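You operate a simulated robot arm through the tools that you are given. There is no shell and no other tool.

You run a simulated robot arm. Do the job below in one go: nothing can be reset, and whatever is moved stays where it is left.

Task
Pump the lift table level with the bench, slide the blue box across and lower the table again.
Fine: the box ends just clear of the table; set the speed knob to 3 before the table is all the way down.
Where things are to end (x, y in the base frame): blue box within 0.05 m of [0.11, -0.84].
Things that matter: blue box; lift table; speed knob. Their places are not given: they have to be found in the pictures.

It is judged by the outcome, as a careful person would: the job done as asked, and still so three seconds after it is handed in. It fails if anything else is knocked over, pushed out of place, dropped, spilled or broken.

Robot
A 6-joint arm with a two-finger gripper, fixed in place. Base frame: the origin is at the foot of the arm, x ahead of it, y to its left, z up; the work surface is at about z = 0.72. Lengths are in m, angles in degrees, forces in N, time in s.
Its first joint turns from -166.0 to 166.0 degrees. Payload 3.43 kg.
The TCP is the grasp point between the finger pads, 0.02 m short of the fingertips. In the tool frame z runs along the fingers and y along their closing line. The gripper opens to 0.19 m. The gripper's body begins 0.248 m behind the TCP.
Orientation is told as [roll, pitch, yaw] about the base's x, y, z axes, in that order, counted from this pose: with the fingers straight down and closing along the base's y, the tool's x points along the base's -x, its y along +y and its z along -z.

Tools
- The arm moves only by the tool step_arm. Its argument "rows" is a list of rows, each a list of 3 entries, a list of its own where there are three numbers: the shift along the tool's x, y, z in m, then the turn, a rotation vector about the tool's x, y, z in degrees, then the finger opening in m, from 0 to 0.19. In form: [[[dx, dy, dz], [rx, ry, rz], gripper], ...]. A call has 1 to 20 rows; each row shifts and turns the commanded pose from where the row before left it, along the tool's axes as they then stand. Each row takes 0.2 s and may step no farther than 0.05 m and 8.6 degrees from the row before; otherwise, or with a gripper value out of range, the whole call is refused. Where a pose cannot be reached the arm comes as near as it can. A force on the tool above 50 N (or 10 N above the force at the start of the call, whichever is more), or a blocked arm, ends the call early, and 0.2 s more pass. Each finger travels about 0.153 m/s and halts on what it meets, pressing with about 40 N; the grip force reading is that of the motor and also rises with nothing between the fingers. The clock runs only during rows and for 0.2 s after the last one: add rows that do not move to give the fingers time. The reply holds the time, the measured pose of the TCP, the force on the tool along the base axes, the opening and the grip force, in the units named above and with some noise, with the torque about the TCP (base axes, N m) and any sound that the robot's microphone picked up, and new pictures: "views" is both (left out), scene, wrist or none.
- Cameras (640 x 400 px; columns grow to the right, rows downward): "scene" is fixed at [0.0489, -0.5015, 1.6894]; the picture's right is [0.34, -0.94, 0.00], its down [-0.80, -0.28, -0.53] and it looks along [0.50, 0.18, -0.85] (base axes); focal length 237 px, centre (320, 200). "wrist" rides on the gripper at [0.07, -0.008, -0.288] in the tool frame; the picture's right is [0.12, 0.99, 0.00], its down [-0.96, 0.11, -0.25] and it looks along [-0.25, 0.03, 0.97] (tool axes); focal length 261 px, centre (320, 200).
- slide_trunk(by): slides the trunk up (or, below 0, down) by that many m; the arm rides with it, the base frame stays. It gives what a move gives, with no picture.
- pixel_to_xyz(camera, pixels): for up to 12 pixels [column, row] of the newest picture of that camera ("zoom" is the newest enlarged one), the place [x, y, z] in the base frame of the surface seen there, good to about 0.002 m. No time passes.
- inspect(camera, box): a new picture of the part [left, top, right, bottom] of that camera's present view, enlarged. No time passes.
- finish_job(): hands the job in; it is judged then, once.

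Leave the gripper open and the arm clear of the work at the hand-in unless told otherwise.

The tools are called by a JSON object that holds its "fn" and its "kwargs". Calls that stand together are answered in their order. step_arm: Moves the arm, as the interface text tells. Its arguments: {"type":"object","properties":{"rows":{"type":"array","items":{"type":"array"}},"views":{"type":"string","enum":["both","scene","wrist","none"]}},"required":["rows"]} The other tools are called the same way: slide_trunk (by) slides the trunk up or down; pixel_to_xyz (camera, pixels) gives the place of the surface under pixels of a picture; inspect (camera, box) takes an enlarged picture of a part of a camera's view; finish_job () hands the job in.

At the start:

```text
time: 0.0
tcp_pos: [0.5454, -0.4955, 1.3454]
ee_rot: [0.0, 0.0, 0.0]
force: [-0.1, 0.1, -0.5]
torque: [0.0, 0.01, -0.01]
grip_width: 0.19
grasp_force: 0.0
trunk travel left (down, up): [-0.225, 0.215]
```

scene: 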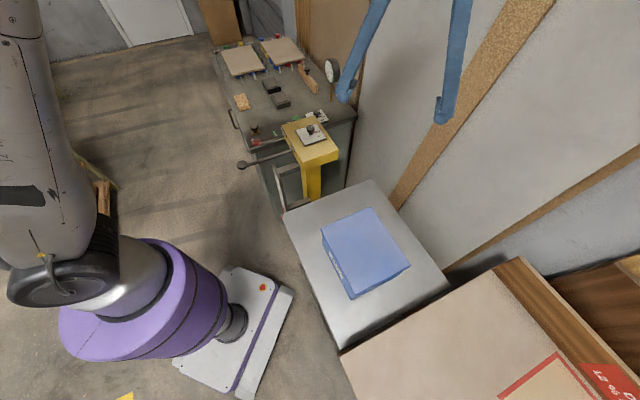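
wrist: 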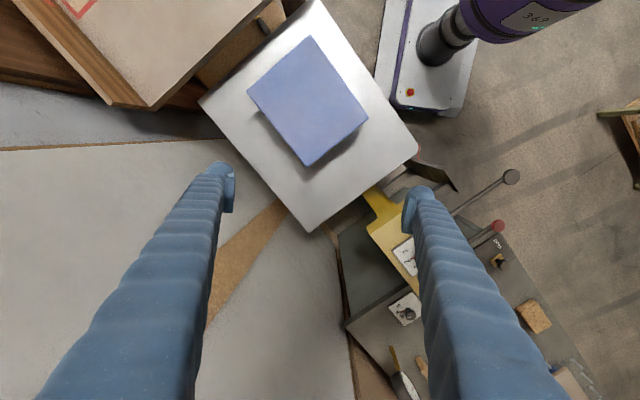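

I see a lift table with the blue box on it, near scene (365,255). The bench is at the lower right, and a yellow post carries a knob at about (312,132). There are levers near (245,163) and (255,145). I'll enlarge these areas to see them better.

{"fn": "inspect", "kwargs": {"camera": "scene", "box": [220, 90, 380, 220]}}

{"fn": "inspect", "kwargs": {"camera": "wrist", "box": [340, 130, 600, 400]}}

{"fn": "pixel_to_xyz", "kwargs": {"camera": "scene", "pixels": [[363, 235], [408, 265], [353, 297], [322, 230], [370, 209], [341, 350], [283, 212], [372, 181], [449, 287], [400, 370], [500, 300], [312, 132]]}}

```text
3.08 times, centred on (300, 155) of scene
```

zoom: 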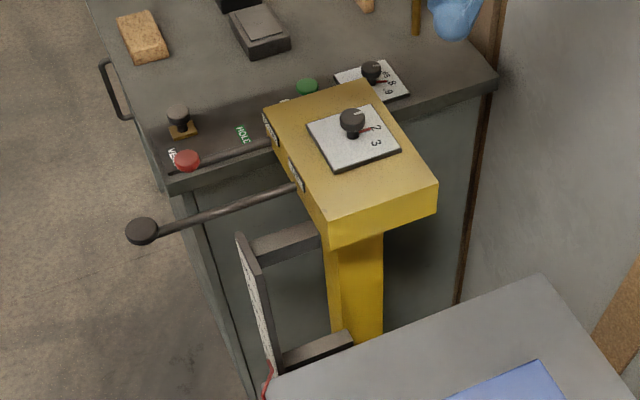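

```text
1.48 times, centred on (470, 265) of wrist
```

zoom: 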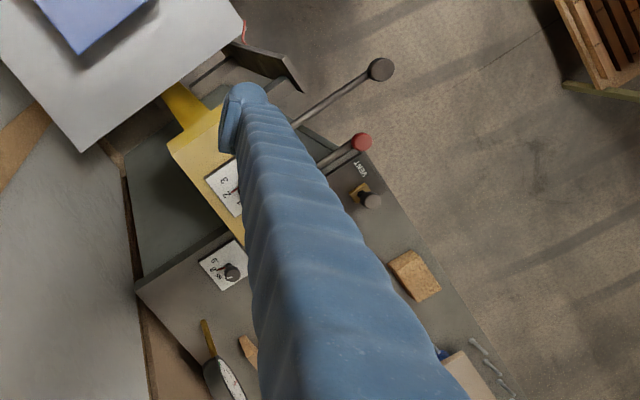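

```text
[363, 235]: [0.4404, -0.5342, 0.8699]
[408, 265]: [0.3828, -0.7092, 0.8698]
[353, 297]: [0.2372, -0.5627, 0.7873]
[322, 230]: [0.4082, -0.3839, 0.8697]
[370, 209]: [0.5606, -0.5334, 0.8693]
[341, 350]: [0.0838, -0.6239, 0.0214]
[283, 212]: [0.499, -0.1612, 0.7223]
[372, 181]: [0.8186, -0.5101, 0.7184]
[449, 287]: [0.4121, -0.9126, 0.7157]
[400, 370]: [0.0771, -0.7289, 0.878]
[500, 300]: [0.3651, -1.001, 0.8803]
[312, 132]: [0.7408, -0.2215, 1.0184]
```

The box top is at z≈0.87, the lift table at z≈0.72 and the bench at z≈0.88. Next I'll zoom in tighter on the control post and its levers and knobs, and on the bench edge.

{"fn": "inspect", "kwargs": {"camera": "scene", "box": [230, 105, 345, 177]}}

{"fn": "inspect", "kwargs": {"camera": "scene", "box": [290, 115, 340, 150]}}

{"fn": "inspect", "kwargs": {"camera": "scene", "box": [320, 240, 640, 400]}}

{"fn": "inspect", "kwargs": {"camera": "scene", "box": [260, 140, 320, 215]}}

```text
5.56 times, centred on (288, 141) of scene
```

zoom: 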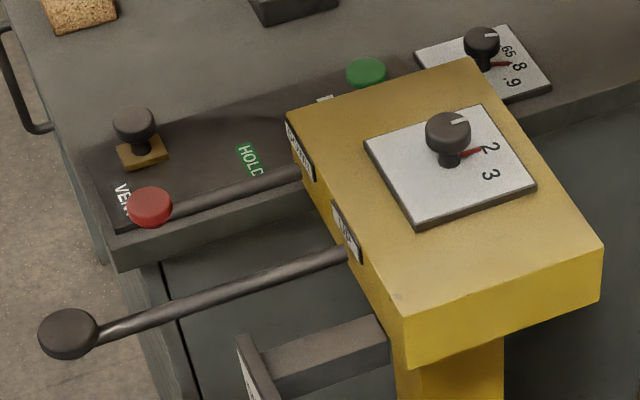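

```text
11.43 times, centred on (315, 132) of scene
```

zoom: 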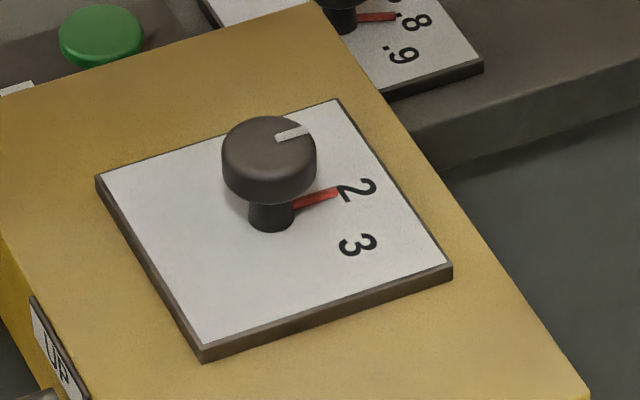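

```text
2.00 times, centred on (480, 320) of scene
```

zoom: 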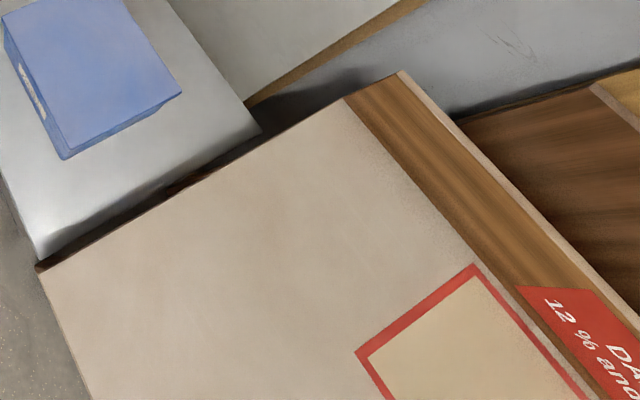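

```text
5.33 times, centred on (290, 178) of scene
```

zoom: 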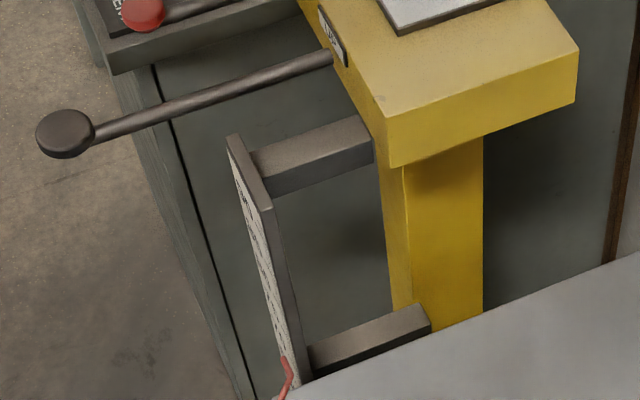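

The black-knob lever is labelled "UP" and is the pump. The red-knob lever has a second label. The speed dial on the yellow post reads 2, with 3 clockwise from it as seen in the picture. I'll measure these parts from an enlarged picture.

{"fn": "inspect", "kwargs": {"camera": "scene", "box": [230, 105, 345, 177]}}

{"fn": "pixel_to_xyz", "kwargs": {"camera": "zoom", "pixels": [[67, 325], [100, 335], [220, 290], [335, 258], [150, 200], [200, 207], [290, 178], [447, 128], [462, 120], [490, 147], [490, 174], [380, 150]]}}

{"fn": "pixel_to_xyz", "kwargs": {"camera": "zoom", "pixels": [[365, 145], [482, 107], [533, 185], [415, 225], [288, 112], [470, 60], [600, 245], [405, 318], [365, 70], [345, 235], [300, 150], [250, 350]]}}

```text
5.56 times, centred on (288, 141) of scene
```

zoom: 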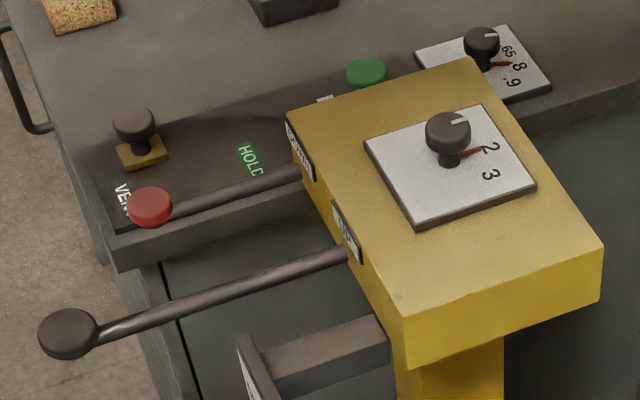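

```text
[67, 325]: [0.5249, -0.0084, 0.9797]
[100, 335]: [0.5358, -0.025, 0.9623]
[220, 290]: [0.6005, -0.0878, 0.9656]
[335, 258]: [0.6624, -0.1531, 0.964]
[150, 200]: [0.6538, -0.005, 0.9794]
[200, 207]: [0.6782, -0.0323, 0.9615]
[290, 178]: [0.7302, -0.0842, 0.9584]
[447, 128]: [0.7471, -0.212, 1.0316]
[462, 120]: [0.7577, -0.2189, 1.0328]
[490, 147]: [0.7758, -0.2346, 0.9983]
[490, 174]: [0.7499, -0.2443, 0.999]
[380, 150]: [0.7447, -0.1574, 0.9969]
```

```text
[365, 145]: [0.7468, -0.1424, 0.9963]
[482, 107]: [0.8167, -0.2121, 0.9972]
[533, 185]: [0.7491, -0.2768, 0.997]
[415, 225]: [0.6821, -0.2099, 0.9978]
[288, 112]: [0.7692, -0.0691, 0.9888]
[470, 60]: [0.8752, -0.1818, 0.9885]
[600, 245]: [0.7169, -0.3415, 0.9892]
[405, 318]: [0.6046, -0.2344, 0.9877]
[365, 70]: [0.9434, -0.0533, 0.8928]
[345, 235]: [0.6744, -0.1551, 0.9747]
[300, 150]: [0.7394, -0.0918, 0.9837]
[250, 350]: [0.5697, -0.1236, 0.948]
```

Measured places: pump lever knob about (0.525,-0.008,0.97), red lever knob about (0.654,-0.005,0.97), speed knob about (0.747,-0.212,1.03). I'll zoom right in on the two labels, the ruler and the dial numbers.

{"fn": "inspect", "kwargs": {"camera": "scene", "box": [278, 124, 298, 154]}}

{"fn": "inspect", "kwargs": {"camera": "scene", "box": [268, 158, 300, 216]}}

{"fn": "inspect", "kwargs": {"camera": "scene", "box": [298, 118, 330, 148]}}

{"fn": "inspect", "kwargs": {"camera": "scene", "box": [310, 200, 420, 310]}}

```text
13.33 times, centred on (288, 139) of scene
```

zoom: 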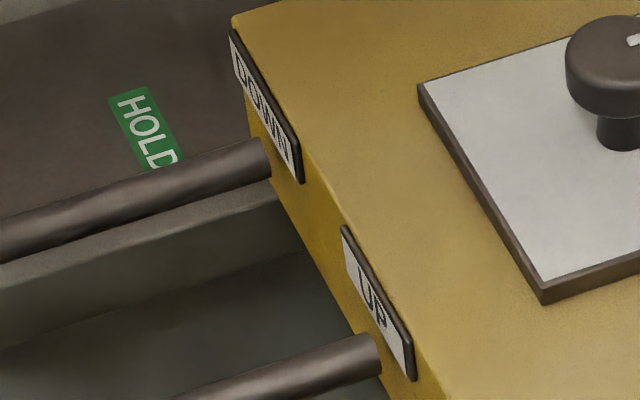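

```text
6.90 times, centred on (284, 187) of scene
```

zoom: 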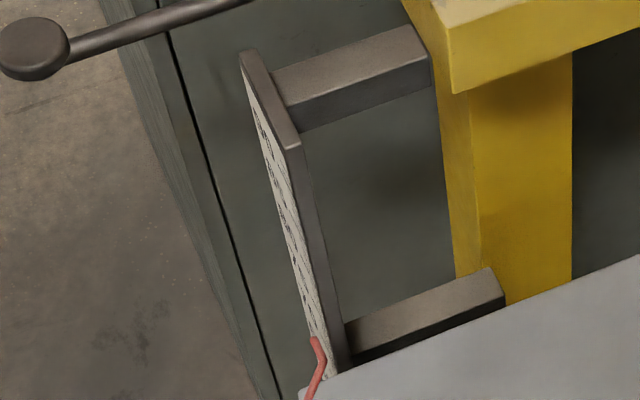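

```text
13.33 times, centred on (314, 133) of scene
```

zoom: 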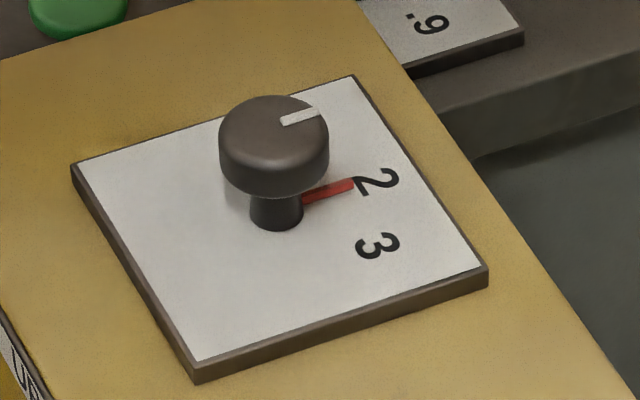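

```text
3.64 times, centred on (365, 255) of scene
```

zoom: 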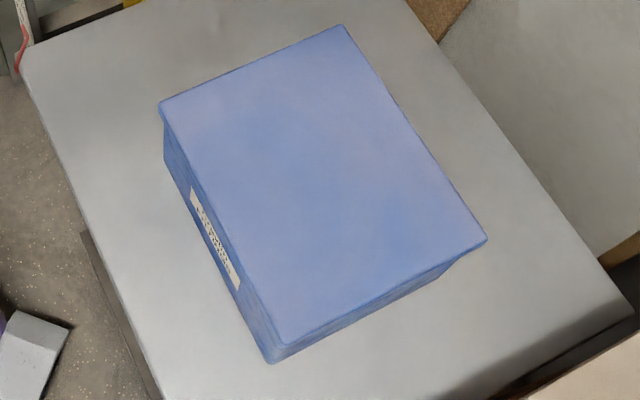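

The labels read DOWN on the red lever and UP on the black pump lever. The speed dial points at 2, with 3 about 46° clockwise seen from above. First I'll move the arm level at its present height to above the pump lever knob. Then I'll turn the gripper 45° so the fingers close across the lever, and narrow the opening.

{"fn": "step_arm", "kwargs": {"rows": [[[0.002, 0.0488, 0], [0, 0, 0], 0.17], [[0.002, 0.0488, 0], [0, 0, 0], 0.15], [[0.002, 0.0488, 0], [0, 0, 0], 0.13], [[0.002, 0.0488, 0], [0, 0, 0], 0.11], [[0.002, 0.0488, 0], [0, 0, 0], 0.09], [[0.002, 0.0488, 0], [0, 0, 0], 0.09], [[0.002, 0.0488, 0], [0, 0, 0], 0.09], [[0.002, 0.0488, 0], [0, 0, 0], 0.09], [[0.002, 0.0488, 0], [0, 0, 0], 0.09], [[0.002, 0.0488, 0], [0, 0, 0], 0.09], [[0, 0, 0], [0, 0, 7.5], 0.09], [[0, 0, 0], [0, 0, 7.5], 0.09], [[0, 0, 0], [0, 0, 7.5], 0.09], [[0, 0, 0], [0, 0, 7.5], 0.09], [[0, 0, 0], [0, 0, 7.5], 0.09], [[0, 0, 0], [0, 0, 7.5], 0.09], [[0, 0, 0], [0, 0, 0], 0.09]]}}

```text
time: 3.6
tcp_pos: [0.5265, -0.0072, 1.3443]
ee_rot: [0.0, 0.0, -45.1]
force: [0.0, -0.2, -0.5]
torque: [-0.01, 0.0, 0.0]
grip_width: 0.0902
grasp_force: 0.1
trunk travel left (down, up): [-0.225, 0.215]
```

scene: 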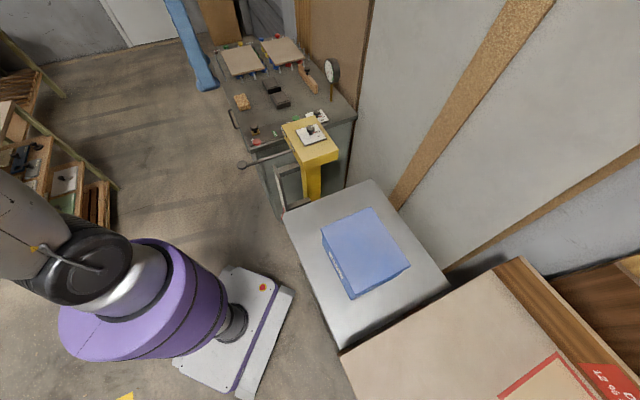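
wrist: 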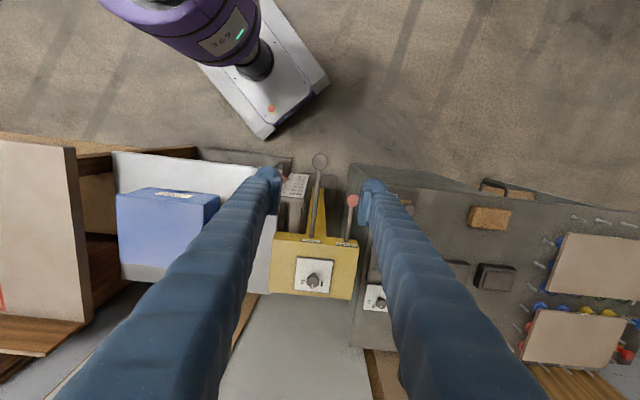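

The pump lever knob shows at wrist pixel (319,161), between and below the fingers. I'll enlarge the wrist view and measure the lever from this side.

{"fn": "inspect", "kwargs": {"camera": "wrist", "box": [260, 140, 390, 310]}}

{"fn": "pixel_to_xyz", "kwargs": {"camera": "wrist", "pixels": [[319, 160], [319, 175], [316, 200], [312, 232], [353, 200], [351, 215], [313, 281], [295, 185], [313, 155], [326, 160]]}}

```text
2.35 times, centred on (325, 225) of wrist
```

zoom: 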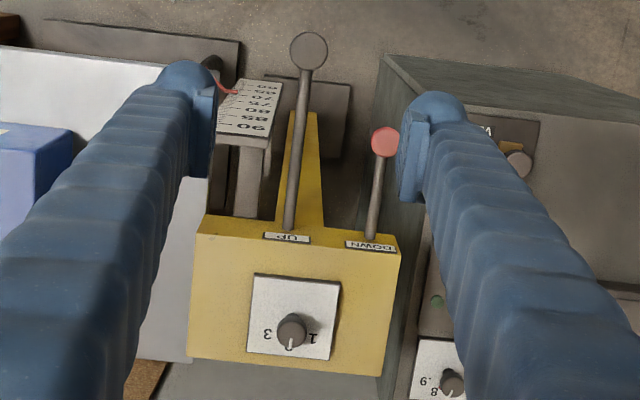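

```text
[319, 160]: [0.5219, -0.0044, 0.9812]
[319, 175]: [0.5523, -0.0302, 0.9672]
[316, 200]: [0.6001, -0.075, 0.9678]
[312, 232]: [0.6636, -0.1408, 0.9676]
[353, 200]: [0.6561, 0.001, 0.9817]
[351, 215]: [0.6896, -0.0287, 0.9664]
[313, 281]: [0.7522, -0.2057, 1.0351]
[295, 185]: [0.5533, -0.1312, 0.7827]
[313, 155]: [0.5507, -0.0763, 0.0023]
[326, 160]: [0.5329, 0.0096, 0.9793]
```

The ruler is marked 60 to 90 (cm) and its red pointer is near 72, which matches the table at 0.72. Level with the bench is 88. Next I'll lower over the pump lever knob at (0.522,-0.004,0.967) with the fingers open, then look.

{"fn": "step_arm", "kwargs": {"rows": [[[0.005, 0, 0.047], [0, 0, 0], 0.09], [[0, 0, 0.047], [0, 0, 0], 0.09], [[0, 0, 0.047], [0, 0, 0], 0.09], [[0, 0, 0.047], [0, 0, 0], 0.09], [[0, 0, 0.047], [0, 0, 0], 0.09], [[0, 0, 0.047], [0, 0, 0], 0.09], [[0, 0, 0.047], [0, 0, 0], 0.09], [[0, 0, 0.047], [0, 0, 0], 0.09], [[0, 0, 0], [0, 0, 0], 0.09]]}}

```text
time: 5.6
tcp_pos: [0.5231, -0.0038, 0.9687]
ee_rot: [0.0, 0.0, -44.9]
force: [-0.4, -0.4, 0.2]
torque: [-0.01, 0.0, 0.03]
grip_width: 0.0899
grasp_force: 0.1
trunk travel left (down, up): [-0.225, 0.215]
```

scene: 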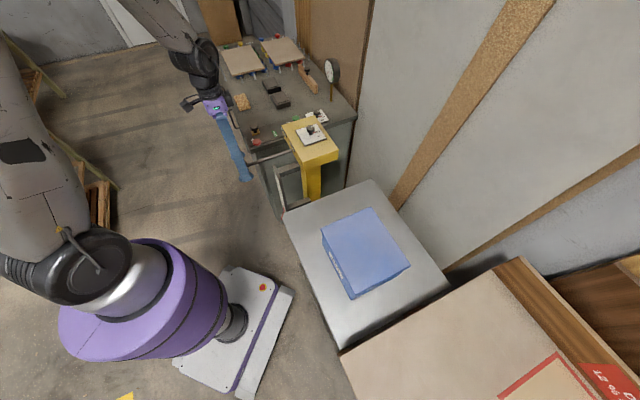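
wrist: 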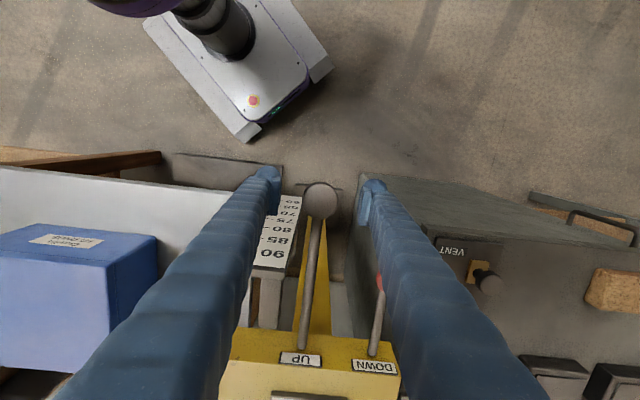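

The knob sits between the open fingertips at wrist (319,200). I'll close on it and read the grip.

{"fn": "step_arm", "kwargs": {"rows": [[[0, 0, 0], [0, 0, 0], 0.05], [[0, 0, 0], [0, 0, 0], 0.02], [[0, 0, 0], [0, 0, 0], 0.02], [[0, 0, 0], [0, 0, 0], 0.02]], "views": "wrist"}}

```text
time: 6.6
tcp_pos: [0.5241, -0.0027, 0.9698]
ee_rot: [-0.1, 0.0, -45.0]
force: [0.8, 5.4, 1.9]
torque: [-0.02, -0.06, -0.02]
grip_width: 0.0375
grasp_force: 44.8
trunk travel left (down, up): [-0.225, 0.215]
```

wrist: 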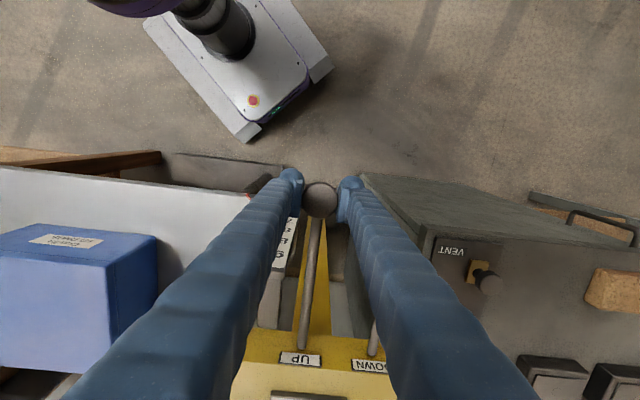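

The knob is held at an opening of 0.0375 m. I'll test the lever with a small push down of 3 cm.

{"fn": "step_arm", "kwargs": {"rows": [[[0, 0, 0.01], [0, 0, 0], 0.02], [[0, 0, 0.01], [0, 0, 0], 0.02], [[0, 0, 0.01], [0, 0, 0], 0.02], [[0, 0, 0], [0, 0, 0], 0.02]]}}

```text
time: 7.6
tcp_pos: [0.5247, -0.0045, 0.9406]
ee_rot: [0.0, 0.0, -45.0]
force: [4.8, -3.7, 5.6]
torque: [-0.25, -0.34, 0.0]
grip_width: 0.0381
grasp_force: 45.0
trunk travel left (down, up): [-0.225, 0.215]
```

scene: 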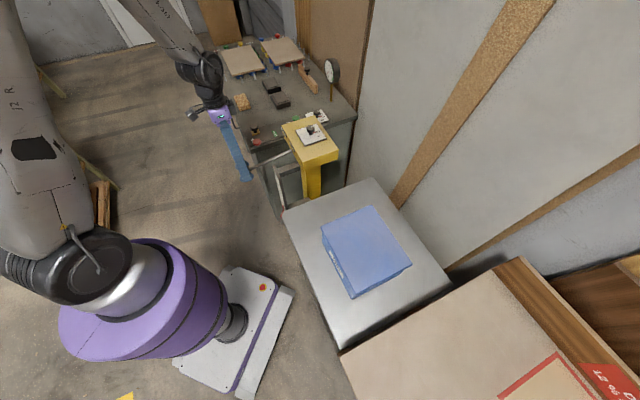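
wrist: 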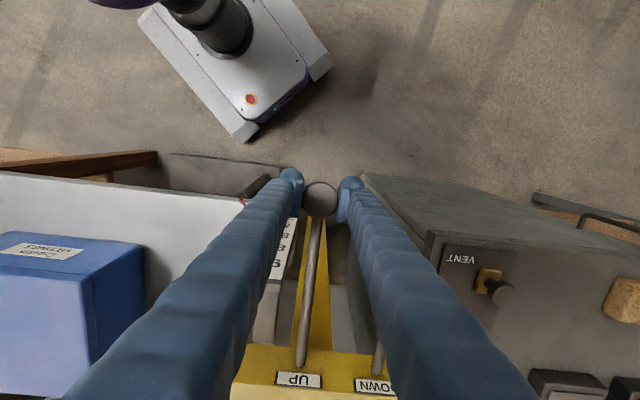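

The lever goes down easily at about 6 N. I'll check whether the table has risen.

{"fn": "pixel_to_xyz", "kwargs": {"camera": "scene", "pixels": [[300, 225], [400, 215], [365, 245]]}}

```text
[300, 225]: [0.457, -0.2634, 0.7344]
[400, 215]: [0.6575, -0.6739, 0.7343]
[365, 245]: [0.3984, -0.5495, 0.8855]
```

The table rose from about 0.720 to 0.734, so the pump works on the down-stroke. I'll push further down along the lever's arc, another 4 cm.

{"fn": "step_arm", "kwargs": {"rows": [[[-0.003, 0, 0.01], [0, 0, 0], 0.02], [[-0.002, 0, 0.01], [0, 0, 0], 0.02], [[-0.0025, 0, 0.01], [0, 0, 0], 0.02], [[-0.003, 0, 0.01], [0, 0, 0], 0.02], [[0, 0, 0], [0, 0, 0], 0.02]]}}

{"fn": "pixel_to_xyz", "kwargs": {"camera": "scene", "pixels": [[300, 225], [400, 215], [365, 245], [420, 380], [500, 300], [480, 290], [370, 370], [420, 330]]}}

```text
time: 8.8
tcp_pos: [0.5307, -0.0094, 0.9004]
ee_rot: [-0.1, 0.1, -45.0]
force: [2.0, 13.2, 2.0]
torque: [0.25, 0.25, 0.03]
grip_width: 0.0379
grasp_force: 44.7
trunk travel left (down, up): [-0.225, 0.215]
```

scene: 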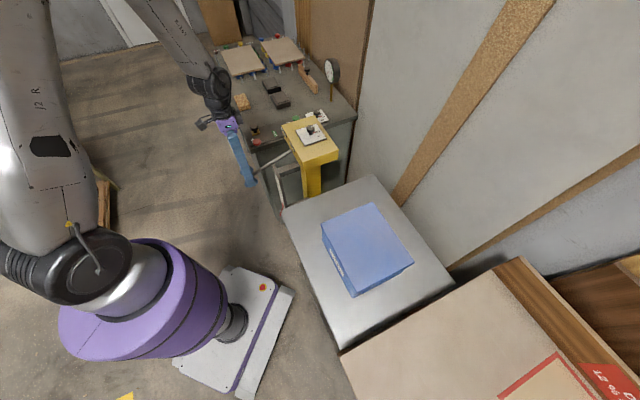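
wrist: 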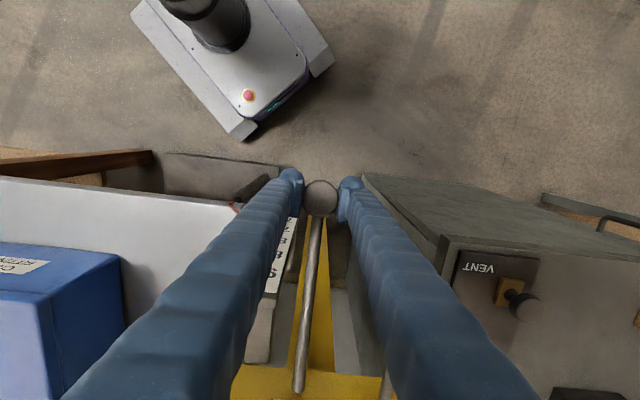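

```text
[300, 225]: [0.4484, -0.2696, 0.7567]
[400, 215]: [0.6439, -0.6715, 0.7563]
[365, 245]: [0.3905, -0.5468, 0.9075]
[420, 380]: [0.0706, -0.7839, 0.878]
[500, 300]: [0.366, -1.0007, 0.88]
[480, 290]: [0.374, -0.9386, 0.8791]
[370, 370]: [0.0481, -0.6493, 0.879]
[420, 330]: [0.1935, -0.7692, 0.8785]
```

The table is at 0.7565 and the bench top at about 0.879. I'll continue down 3 cm more to find the end of the stroke.

{"fn": "step_arm", "kwargs": {"rows": [[[-0.004, 0, 0.01], [0, 0, 0], 0.02], [[-0.004, 0, 0.01], [0, 0, 0], 0.02], [[-0.005, 0, 0.01], [0, 0, 0], 0.02], [[0, 0, 0], [0, 0, 0], 0.02]]}}

{"fn": "pixel_to_xyz", "kwargs": {"camera": "scene", "pixels": [[300, 225], [400, 215], [365, 245]]}}

```text
time: 9.8
tcp_pos: [0.5402, -0.0198, 0.8717]
ee_rot: [-0.1, 0.0, -44.9]
force: [4.8, 5.8, 7.0]
torque: [-0.02, 0.05, -0.07]
grip_width: 0.0386
grasp_force: 45.2
trunk travel left (down, up): [-0.225, 0.215]
```

scene: 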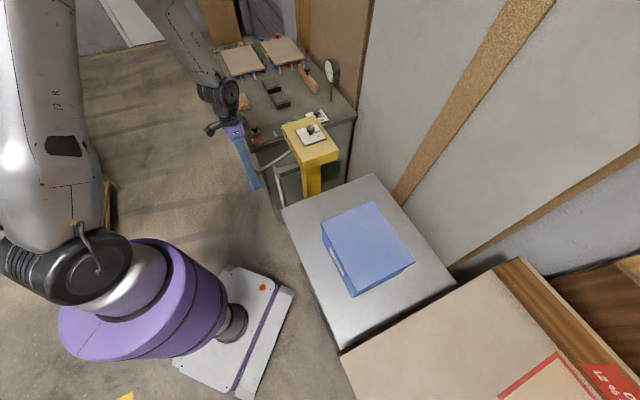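
wrist: 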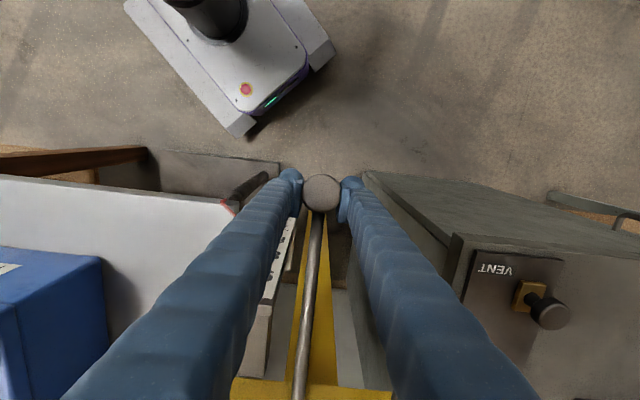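

```text
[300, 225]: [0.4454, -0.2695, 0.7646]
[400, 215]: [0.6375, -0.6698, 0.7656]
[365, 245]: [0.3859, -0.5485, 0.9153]
```

The table is at 0.765 and the gain is tapering off, so the stroke is nearly spent. I'll raise the lever back along its arc and check that the table holds its height.

{"fn": "step_arm", "kwargs": {"rows": [[[0.008, 0, -0.02], [0, 0, 0], 0.02], [[0.0065, 0, -0.02], [0, 0, 0], 0.02], [[0.005, 0, -0.02], [0, 0, 0], 0.02], [[0.003, 0, -0.02], [0, 0, 0], 0.02], [[0.001, 0, -0.02], [0, 0, 0], 0.02], [[0, 0, 0], [0, 0, 0], 0.02]]}}

{"fn": "pixel_to_xyz", "kwargs": {"camera": "scene", "pixels": [[300, 225], [400, 215], [365, 245]]}}

```text
time: 11.2
tcp_pos: [0.5234, -0.0022, 0.969]
ee_rot: [-0.2, 0.2, -45.0]
force: [6.3, 13.4, -22.0]
torque: [0.11, 0.32, 0.11]
grip_width: 0.038
grasp_force: 44.9
trunk travel left (down, up): [-0.225, 0.215]
```

scene: 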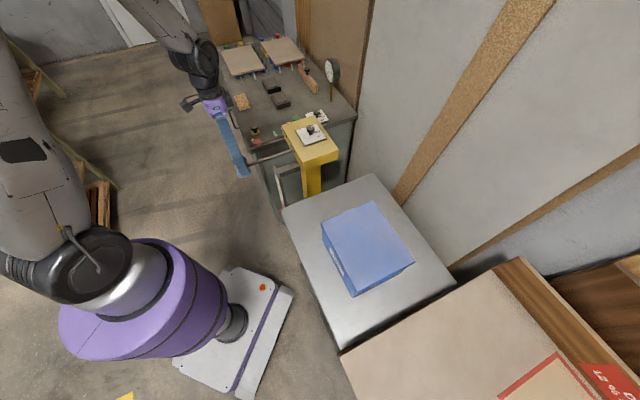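
wrist: 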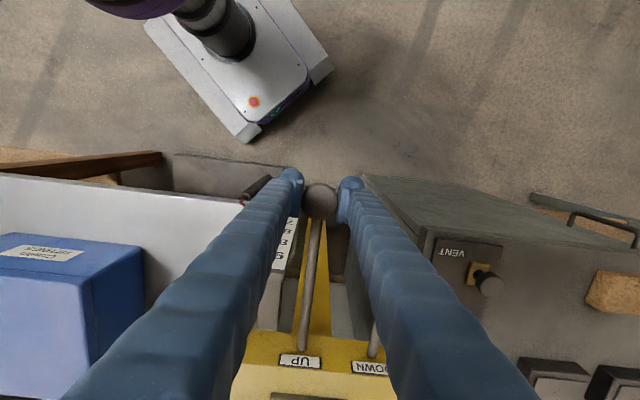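

```text
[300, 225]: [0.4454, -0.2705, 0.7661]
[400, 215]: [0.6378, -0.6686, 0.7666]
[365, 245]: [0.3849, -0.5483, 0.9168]
```

The table holds at 0.766 and the upper stop is at horizontal. One full stroke gives about 0.046 m and I need about 0.113 m more. I'll do one full stroke down and back up.

{"fn": "step_arm", "kwargs": {"rows": [[[-0.001, 0, 0.018], [0, 0, 0], 0.02], [[-0.003, 0, 0.02], [0, 0, 0], 0.02], [[-0.005, 0, 0.02], [0, 0, 0], 0.02], [[-0.0065, 0, 0.02], [0, 0, 0], 0.02], [[-0.008, 0, 0.02], [0, 0, 0], 0.02], [[0, 0, 0], [0, 0, 0], 0.02], [[0.008, 0, -0.02], [0, 0, 0], 0.02], [[0.0065, 0, -0.02], [0, 0, 0], 0.02], [[0.005, 0, -0.02], [0, 0, 0], 0.02], [[0.003, 0, -0.02], [0, 0, 0], 0.02], [[0.001, 0, -0.017], [0, 0, 0], 0.02], [[0, 0, 0], [0, 0, 0], 0.02]]}}

{"fn": "pixel_to_xyz", "kwargs": {"camera": "scene", "pixels": [[300, 225], [400, 215], [365, 245]]}}

```text
time: 13.8
tcp_pos: [0.5226, -0.0024, 0.9666]
ee_rot: [-0.3, 0.2, -45.0]
force: [5.0, 8.9, -29.4]
torque: [0.12, 0.26, 0.07]
grip_width: 0.0379
grasp_force: 45.0
trunk travel left (down, up): [-0.225, 0.215]
```

scene: 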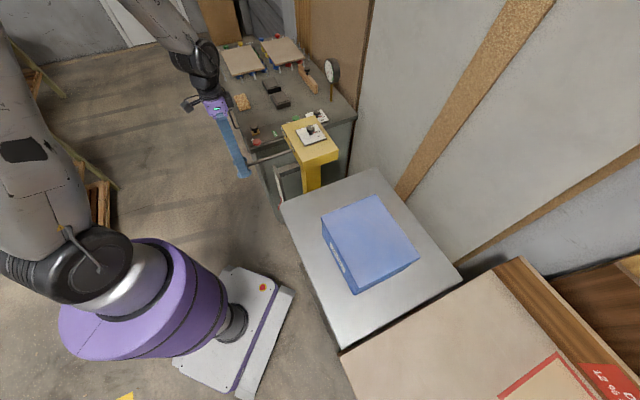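
wrist: 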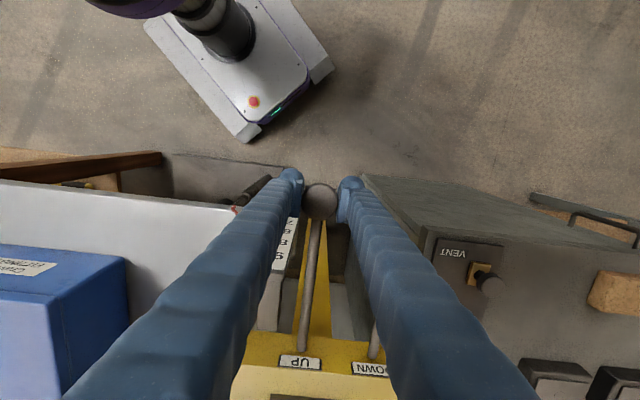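

```text
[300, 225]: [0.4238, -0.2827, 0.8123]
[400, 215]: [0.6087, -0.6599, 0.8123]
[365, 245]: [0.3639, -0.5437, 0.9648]
```

The table is at 0.812. One more full stroke should bring it to about 0.858. On the return I'll stop slightly lower to ease off the upper stop.

{"fn": "step_arm", "kwargs": {"rows": [[[-0.001, 0, 0.02], [0, 0, 0], 0.02], [[-0.003, 0, 0.02], [0, 0, 0], 0.02], [[-0.005, 0, 0.02], [0, 0, 0], 0.02], [[-0.0065, 0, 0.02], [0, 0, 0], 0.02], [[-0.008, 0, 0.02], [0, 0, 0], 0.02], [[0, 0, 0], [0, 0, 0], 0.02], [[0.008, 0, -0.02], [0, 0, 0], 0.02], [[0.0065, 0, -0.02], [0, 0, 0], 0.02], [[0.005, 0, -0.02], [0, 0, 0], 0.02], [[0.003, 0, -0.02], [0, 0, 0], 0.02], [[0.001, 0, -0.016], [0, 0, 0], 0.02], [[0, 0, 0], [0, 0, 0], 0.02]]}}

{"fn": "pixel_to_xyz", "kwargs": {"camera": "scene", "pixels": [[300, 225], [400, 215], [365, 245], [310, 250], [350, 320], [420, 270]]}}

```text
time: 16.4
tcp_pos: [0.5219, -0.0014, 0.9637]
ee_rot: [-0.3, 0.2, -45.0]
force: [0.1, 6.4, -28.4]
torque: [0.08, 0.24, 0.07]
grip_width: 0.0381
grasp_force: 45.0
trunk travel left (down, up): [-0.225, 0.215]
```

scene: 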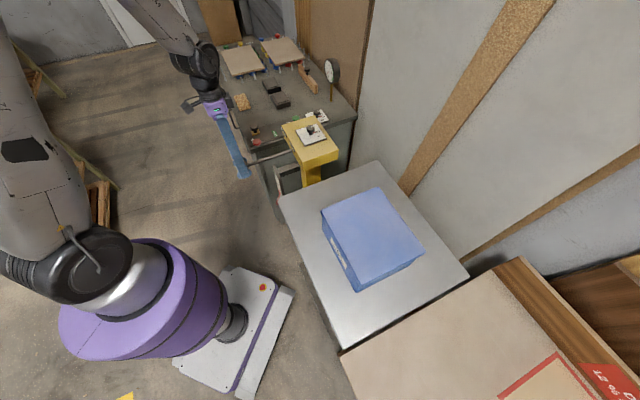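
wrist: 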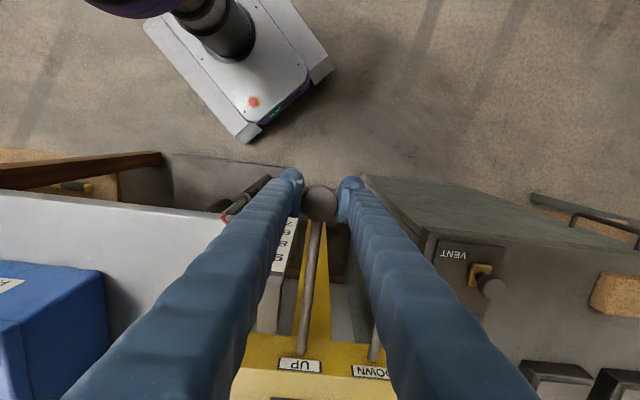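

```text
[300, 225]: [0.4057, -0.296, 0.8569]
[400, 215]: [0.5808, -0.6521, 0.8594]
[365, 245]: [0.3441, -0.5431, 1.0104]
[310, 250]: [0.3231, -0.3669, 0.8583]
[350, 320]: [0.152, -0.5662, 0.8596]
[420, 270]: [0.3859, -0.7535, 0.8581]
```

The table is at 0.8585 and the bench at about 0.879, so about 0.0205 m is left. I'll make a partial stroke, 3 cm down first, then measure.

{"fn": "step_arm", "kwargs": {"rows": [[[0, 0, 0.01], [0, 0, 0], 0.02], [[-0.001, 0, 0.01], [0, 0, 0], 0.02], [[-0.001, 0, 0.01], [0, 0, 0], 0.02], [[0, 0, 0], [0, 0, 0], 0.02]]}}

{"fn": "pixel_to_xyz", "kwargs": {"camera": "scene", "pixels": [[300, 225], [400, 215], [290, 205], [310, 250], [350, 320], [420, 270], [375, 180], [440, 260], [320, 270], [340, 310], [380, 320], [330, 195]]}}

{"fn": "pixel_to_xyz", "kwargs": {"camera": "scene", "pixels": [[380, 350], [400, 350], [420, 350], [440, 330], [460, 310], [480, 290], [400, 380], [450, 360], [480, 330], [500, 290], [380, 390], [430, 390]]}}

```text
time: 17.4
tcp_pos: [0.5235, -0.0031, 0.9347]
ee_rot: [0.0, -0.1, -44.9]
force: [-4.8, 4.5, 0.6]
torque: [0.28, 0.19, 0.03]
grip_width: 0.0381
grasp_force: 45.2
trunk travel left (down, up): [-0.225, 0.215]
```

scene: 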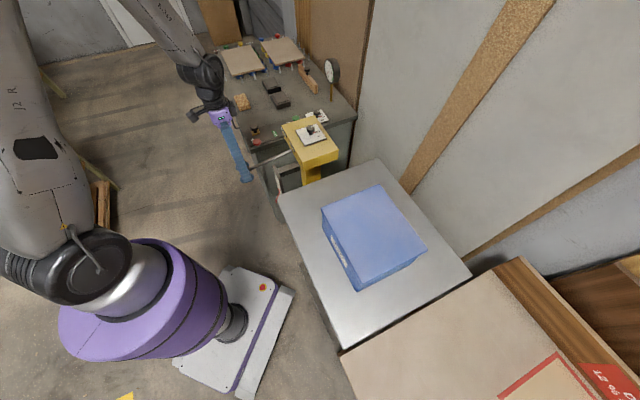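
wrist: 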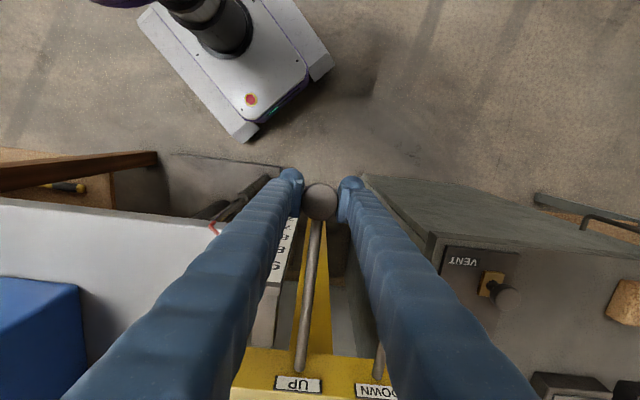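

```text
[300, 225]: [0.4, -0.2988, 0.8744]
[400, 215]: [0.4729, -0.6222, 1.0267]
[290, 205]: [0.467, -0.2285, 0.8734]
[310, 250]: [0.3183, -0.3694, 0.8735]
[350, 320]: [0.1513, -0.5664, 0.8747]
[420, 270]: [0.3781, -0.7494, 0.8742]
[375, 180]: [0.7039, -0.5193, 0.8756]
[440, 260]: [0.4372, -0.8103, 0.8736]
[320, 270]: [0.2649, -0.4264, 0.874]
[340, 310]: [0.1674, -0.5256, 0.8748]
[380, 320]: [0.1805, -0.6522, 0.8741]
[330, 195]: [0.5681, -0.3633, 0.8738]
```

```text
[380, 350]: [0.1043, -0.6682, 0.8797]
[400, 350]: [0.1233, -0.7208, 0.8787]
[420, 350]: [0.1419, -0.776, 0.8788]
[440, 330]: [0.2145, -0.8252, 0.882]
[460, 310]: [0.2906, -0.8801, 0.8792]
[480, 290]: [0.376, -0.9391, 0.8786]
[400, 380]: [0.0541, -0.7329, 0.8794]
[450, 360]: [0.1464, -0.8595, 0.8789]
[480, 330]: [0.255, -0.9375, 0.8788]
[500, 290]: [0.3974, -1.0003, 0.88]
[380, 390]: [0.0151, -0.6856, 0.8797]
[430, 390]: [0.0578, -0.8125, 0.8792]
```

The table averages 0.8742 and the bench 0.8794, so about 5.5 mm is left. That is about 1 cm more of lever travel.

{"fn": "step_arm", "kwargs": {"rows": [[[-0.001, 0, 0.005], [0, 0, 0], 0.02], [[-0.001, 0, 0.005], [0, 0, 0], 0.02], [[0, 0, 0], [0, 0, 0], 0.02]]}}

{"fn": "pixel_to_xyz", "kwargs": {"camera": "scene", "pixels": [[300, 225], [390, 190], [290, 205], [310, 250], [350, 320], [430, 270], [375, 180], [440, 260], [320, 270], [340, 310], [380, 320], [330, 195]]}}

{"fn": "pixel_to_xyz", "kwargs": {"camera": "scene", "pixels": [[380, 350], [400, 350], [420, 350], [440, 330], [460, 310], [480, 290], [400, 380], [450, 360], [480, 330], [500, 290], [380, 390], [430, 390]]}}

```text
time: 18.2
tcp_pos: [0.5249, -0.0053, 0.9242]
ee_rot: [0.0, -0.1, -44.9]
force: [-9.1, 11.7, 5.4]
torque: [-0.79, -0.88, 0.02]
grip_width: 0.0379
grasp_force: 44.9
trunk travel left (down, up): [-0.225, 0.215]
```

scene: 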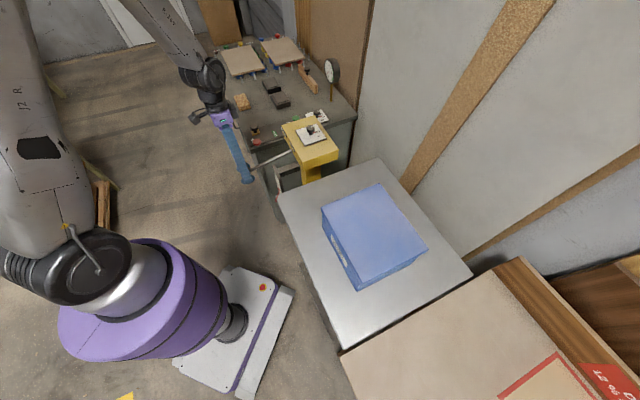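
wrist: 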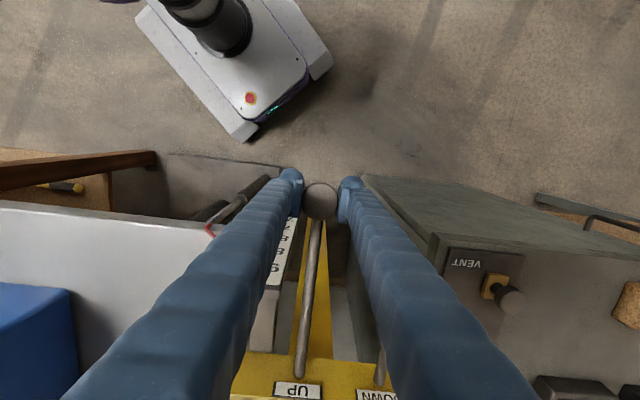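

```text
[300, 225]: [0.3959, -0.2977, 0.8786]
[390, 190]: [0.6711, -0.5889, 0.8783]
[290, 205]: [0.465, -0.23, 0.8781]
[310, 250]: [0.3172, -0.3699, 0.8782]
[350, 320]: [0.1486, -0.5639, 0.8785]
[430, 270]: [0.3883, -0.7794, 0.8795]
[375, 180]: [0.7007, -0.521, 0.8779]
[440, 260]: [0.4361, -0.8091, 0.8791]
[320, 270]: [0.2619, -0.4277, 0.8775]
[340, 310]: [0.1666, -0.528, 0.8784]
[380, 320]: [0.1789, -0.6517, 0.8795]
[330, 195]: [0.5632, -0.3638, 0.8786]
```

```text
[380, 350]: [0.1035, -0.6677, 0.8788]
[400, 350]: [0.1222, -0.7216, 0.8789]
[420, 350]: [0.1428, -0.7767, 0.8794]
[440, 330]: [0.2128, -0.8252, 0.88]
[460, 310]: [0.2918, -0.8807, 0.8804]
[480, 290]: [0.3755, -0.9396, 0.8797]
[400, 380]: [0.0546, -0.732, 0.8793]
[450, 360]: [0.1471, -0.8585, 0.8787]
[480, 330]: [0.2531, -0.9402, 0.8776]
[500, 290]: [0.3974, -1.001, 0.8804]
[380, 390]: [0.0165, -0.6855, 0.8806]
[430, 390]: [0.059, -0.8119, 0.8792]
```

The table averages 0.8785 against the bench's 0.8794, so it is 0.9 mm low. A tiny bit more, about 3 mm of lever travel, should leave the table flush or a hair above.

{"fn": "step_arm", "kwargs": {"rows": [[[-0.0005, 0, 0.003], [0, 0, 0], 0.02], [[0, 0, 0], [0, 0, 0], 0.02]]}}

{"fn": "pixel_to_xyz", "kwargs": {"camera": "scene", "pixels": [[300, 225], [390, 190], [290, 205], [310, 250], [350, 320], [430, 270], [375, 180], [440, 260], [320, 270], [340, 310], [380, 320], [330, 195]]}}

{"fn": "pixel_to_xyz", "kwargs": {"camera": "scene", "pixels": [[380, 350], [400, 350], [420, 350], [440, 330], [460, 310], [480, 290], [400, 380], [450, 360], [480, 330], [500, 290], [380, 390], [430, 390]]}}

```text
time: 18.8
tcp_pos: [0.5253, -0.005, 0.9213]
ee_rot: [0.0, 0.0, -45.0]
force: [-6.1, 12.9, 3.4]
torque: [-0.34, -0.36, 0.02]
grip_width: 0.0381
grasp_force: 44.7
trunk travel left (down, up): [-0.225, 0.215]
```

scene: 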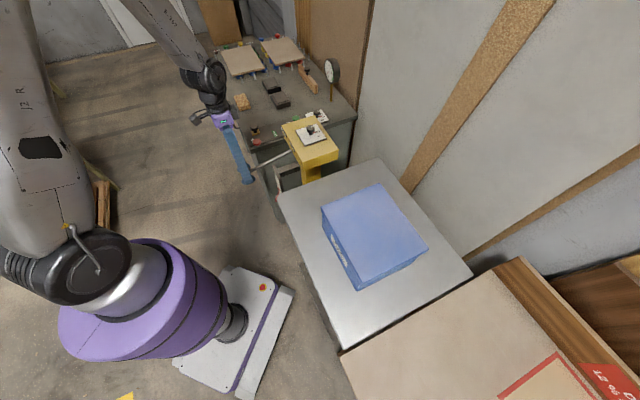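
wrist: 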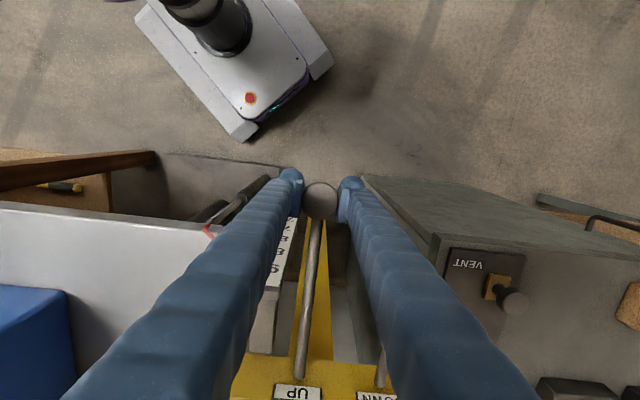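

```text
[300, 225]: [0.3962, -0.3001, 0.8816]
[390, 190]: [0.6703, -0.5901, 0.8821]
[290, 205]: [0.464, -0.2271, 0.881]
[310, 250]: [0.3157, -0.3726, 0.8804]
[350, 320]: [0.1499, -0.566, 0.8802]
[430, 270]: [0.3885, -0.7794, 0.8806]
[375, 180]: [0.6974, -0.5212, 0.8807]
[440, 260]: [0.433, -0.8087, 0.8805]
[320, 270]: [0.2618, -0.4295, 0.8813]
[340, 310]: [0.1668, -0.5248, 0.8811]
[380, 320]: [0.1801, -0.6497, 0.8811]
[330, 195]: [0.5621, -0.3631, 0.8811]
```

```text
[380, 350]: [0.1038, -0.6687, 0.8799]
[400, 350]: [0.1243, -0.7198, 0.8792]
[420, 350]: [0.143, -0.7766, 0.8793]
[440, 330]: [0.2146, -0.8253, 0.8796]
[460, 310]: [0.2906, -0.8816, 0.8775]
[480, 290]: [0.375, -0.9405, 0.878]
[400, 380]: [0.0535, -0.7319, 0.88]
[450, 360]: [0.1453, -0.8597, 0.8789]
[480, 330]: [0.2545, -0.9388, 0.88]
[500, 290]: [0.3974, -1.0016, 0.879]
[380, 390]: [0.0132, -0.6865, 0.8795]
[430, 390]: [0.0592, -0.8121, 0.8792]
```

The table averages 0.881 against the bench's 0.879. It is level and a hair above, so the box won't catch. I'll return the lever to its rest position near horizontal and then open the fingers.

{"fn": "step_arm", "kwargs": {"rows": [[[0.002, 0, -0.015], [0, 0, 0], 0.02], [[0.0015, 0, -0.015], [0, 0, 0], 0.02], [[0.001, 0, -0.009], [0, 0, 0], 0.02], [[0, 0, 0], [0, 0, 0], 0.02], [[0, 0, 0], [0, 0, 0], 0.06], [[0, 0, 0], [0, 0, 0], 0.09], [[0, 0, 0], [0, 0, 0], 0.09]]}}

{"fn": "pixel_to_xyz", "kwargs": {"camera": "scene", "pixels": [[300, 225], [390, 190], [290, 205], [310, 250], [350, 320], [430, 270], [375, 180], [440, 260], [320, 270], [340, 310], [380, 320], [330, 195]]}}

```text
time: 20.4
tcp_pos: [0.5238, -0.0046, 0.9613]
ee_rot: [0.0, 0.1, -45.0]
force: [0.0, 0.9, 0.0]
torque: [0.01, -0.03, 0.0]
grip_width: 0.0897
grasp_force: 0.1
trunk travel left (down, up): [-0.225, 0.215]
```

scene: 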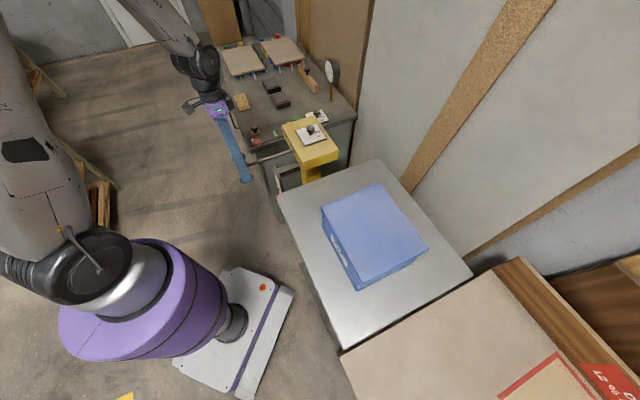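
wrist: 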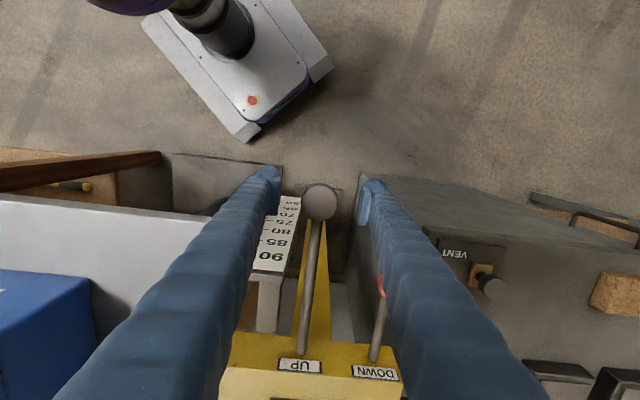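

```text
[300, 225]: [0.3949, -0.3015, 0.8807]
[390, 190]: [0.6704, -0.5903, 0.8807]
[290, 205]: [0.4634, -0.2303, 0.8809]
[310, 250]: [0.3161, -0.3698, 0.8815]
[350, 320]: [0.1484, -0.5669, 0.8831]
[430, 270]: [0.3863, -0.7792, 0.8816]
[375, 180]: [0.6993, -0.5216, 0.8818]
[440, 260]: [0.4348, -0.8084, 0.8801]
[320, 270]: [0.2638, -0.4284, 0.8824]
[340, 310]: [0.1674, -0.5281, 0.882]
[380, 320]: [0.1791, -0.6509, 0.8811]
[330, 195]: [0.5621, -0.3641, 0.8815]
```

The lever is at rest and released, and the table holds at about 0.881. I'll measure the box corners, the table edge and the bench edge precisely from an enlarged view.

{"fn": "inspect", "kwargs": {"camera": "scene", "box": [310, 170, 480, 360]}}

```text
2.11 times, centred on (395, 265) of scene
```

zoom: 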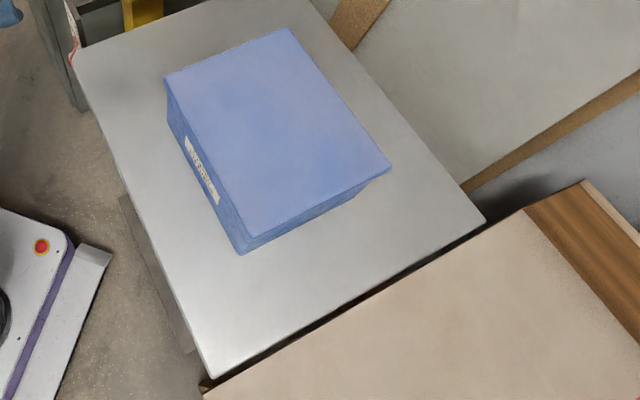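

{"fn": "pixel_to_xyz", "kwargs": {"camera": "zoom", "pixels": [[168, 77], [290, 31], [390, 171], [245, 237], [241, 253], [216, 374], [482, 220], [78, 46], [208, 390], [300, 345], [520, 214], [480, 240]]}}

{"fn": "pixel_to_xyz", "kwargs": {"camera": "scene", "pixels": [[324, 210], [381, 186], [425, 246], [361, 285], [500, 265], [520, 260], [560, 280], [550, 360], [505, 398], [590, 370]]}}

```text
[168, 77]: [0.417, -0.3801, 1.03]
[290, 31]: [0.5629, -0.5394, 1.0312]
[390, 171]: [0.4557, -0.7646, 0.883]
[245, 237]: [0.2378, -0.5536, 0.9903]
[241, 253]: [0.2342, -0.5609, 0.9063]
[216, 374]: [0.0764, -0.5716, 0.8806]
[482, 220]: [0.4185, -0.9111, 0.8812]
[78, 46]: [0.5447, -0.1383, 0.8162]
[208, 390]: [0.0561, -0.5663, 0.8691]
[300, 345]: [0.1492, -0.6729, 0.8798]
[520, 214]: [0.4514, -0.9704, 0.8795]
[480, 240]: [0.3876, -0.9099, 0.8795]
```

```text
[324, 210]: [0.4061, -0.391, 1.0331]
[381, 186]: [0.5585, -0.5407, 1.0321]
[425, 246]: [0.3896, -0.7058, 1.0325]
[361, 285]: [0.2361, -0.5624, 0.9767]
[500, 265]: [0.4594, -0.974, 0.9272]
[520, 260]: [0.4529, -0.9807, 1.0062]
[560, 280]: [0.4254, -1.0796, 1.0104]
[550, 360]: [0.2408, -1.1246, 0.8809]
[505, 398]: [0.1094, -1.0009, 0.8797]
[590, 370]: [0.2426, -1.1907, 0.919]
```

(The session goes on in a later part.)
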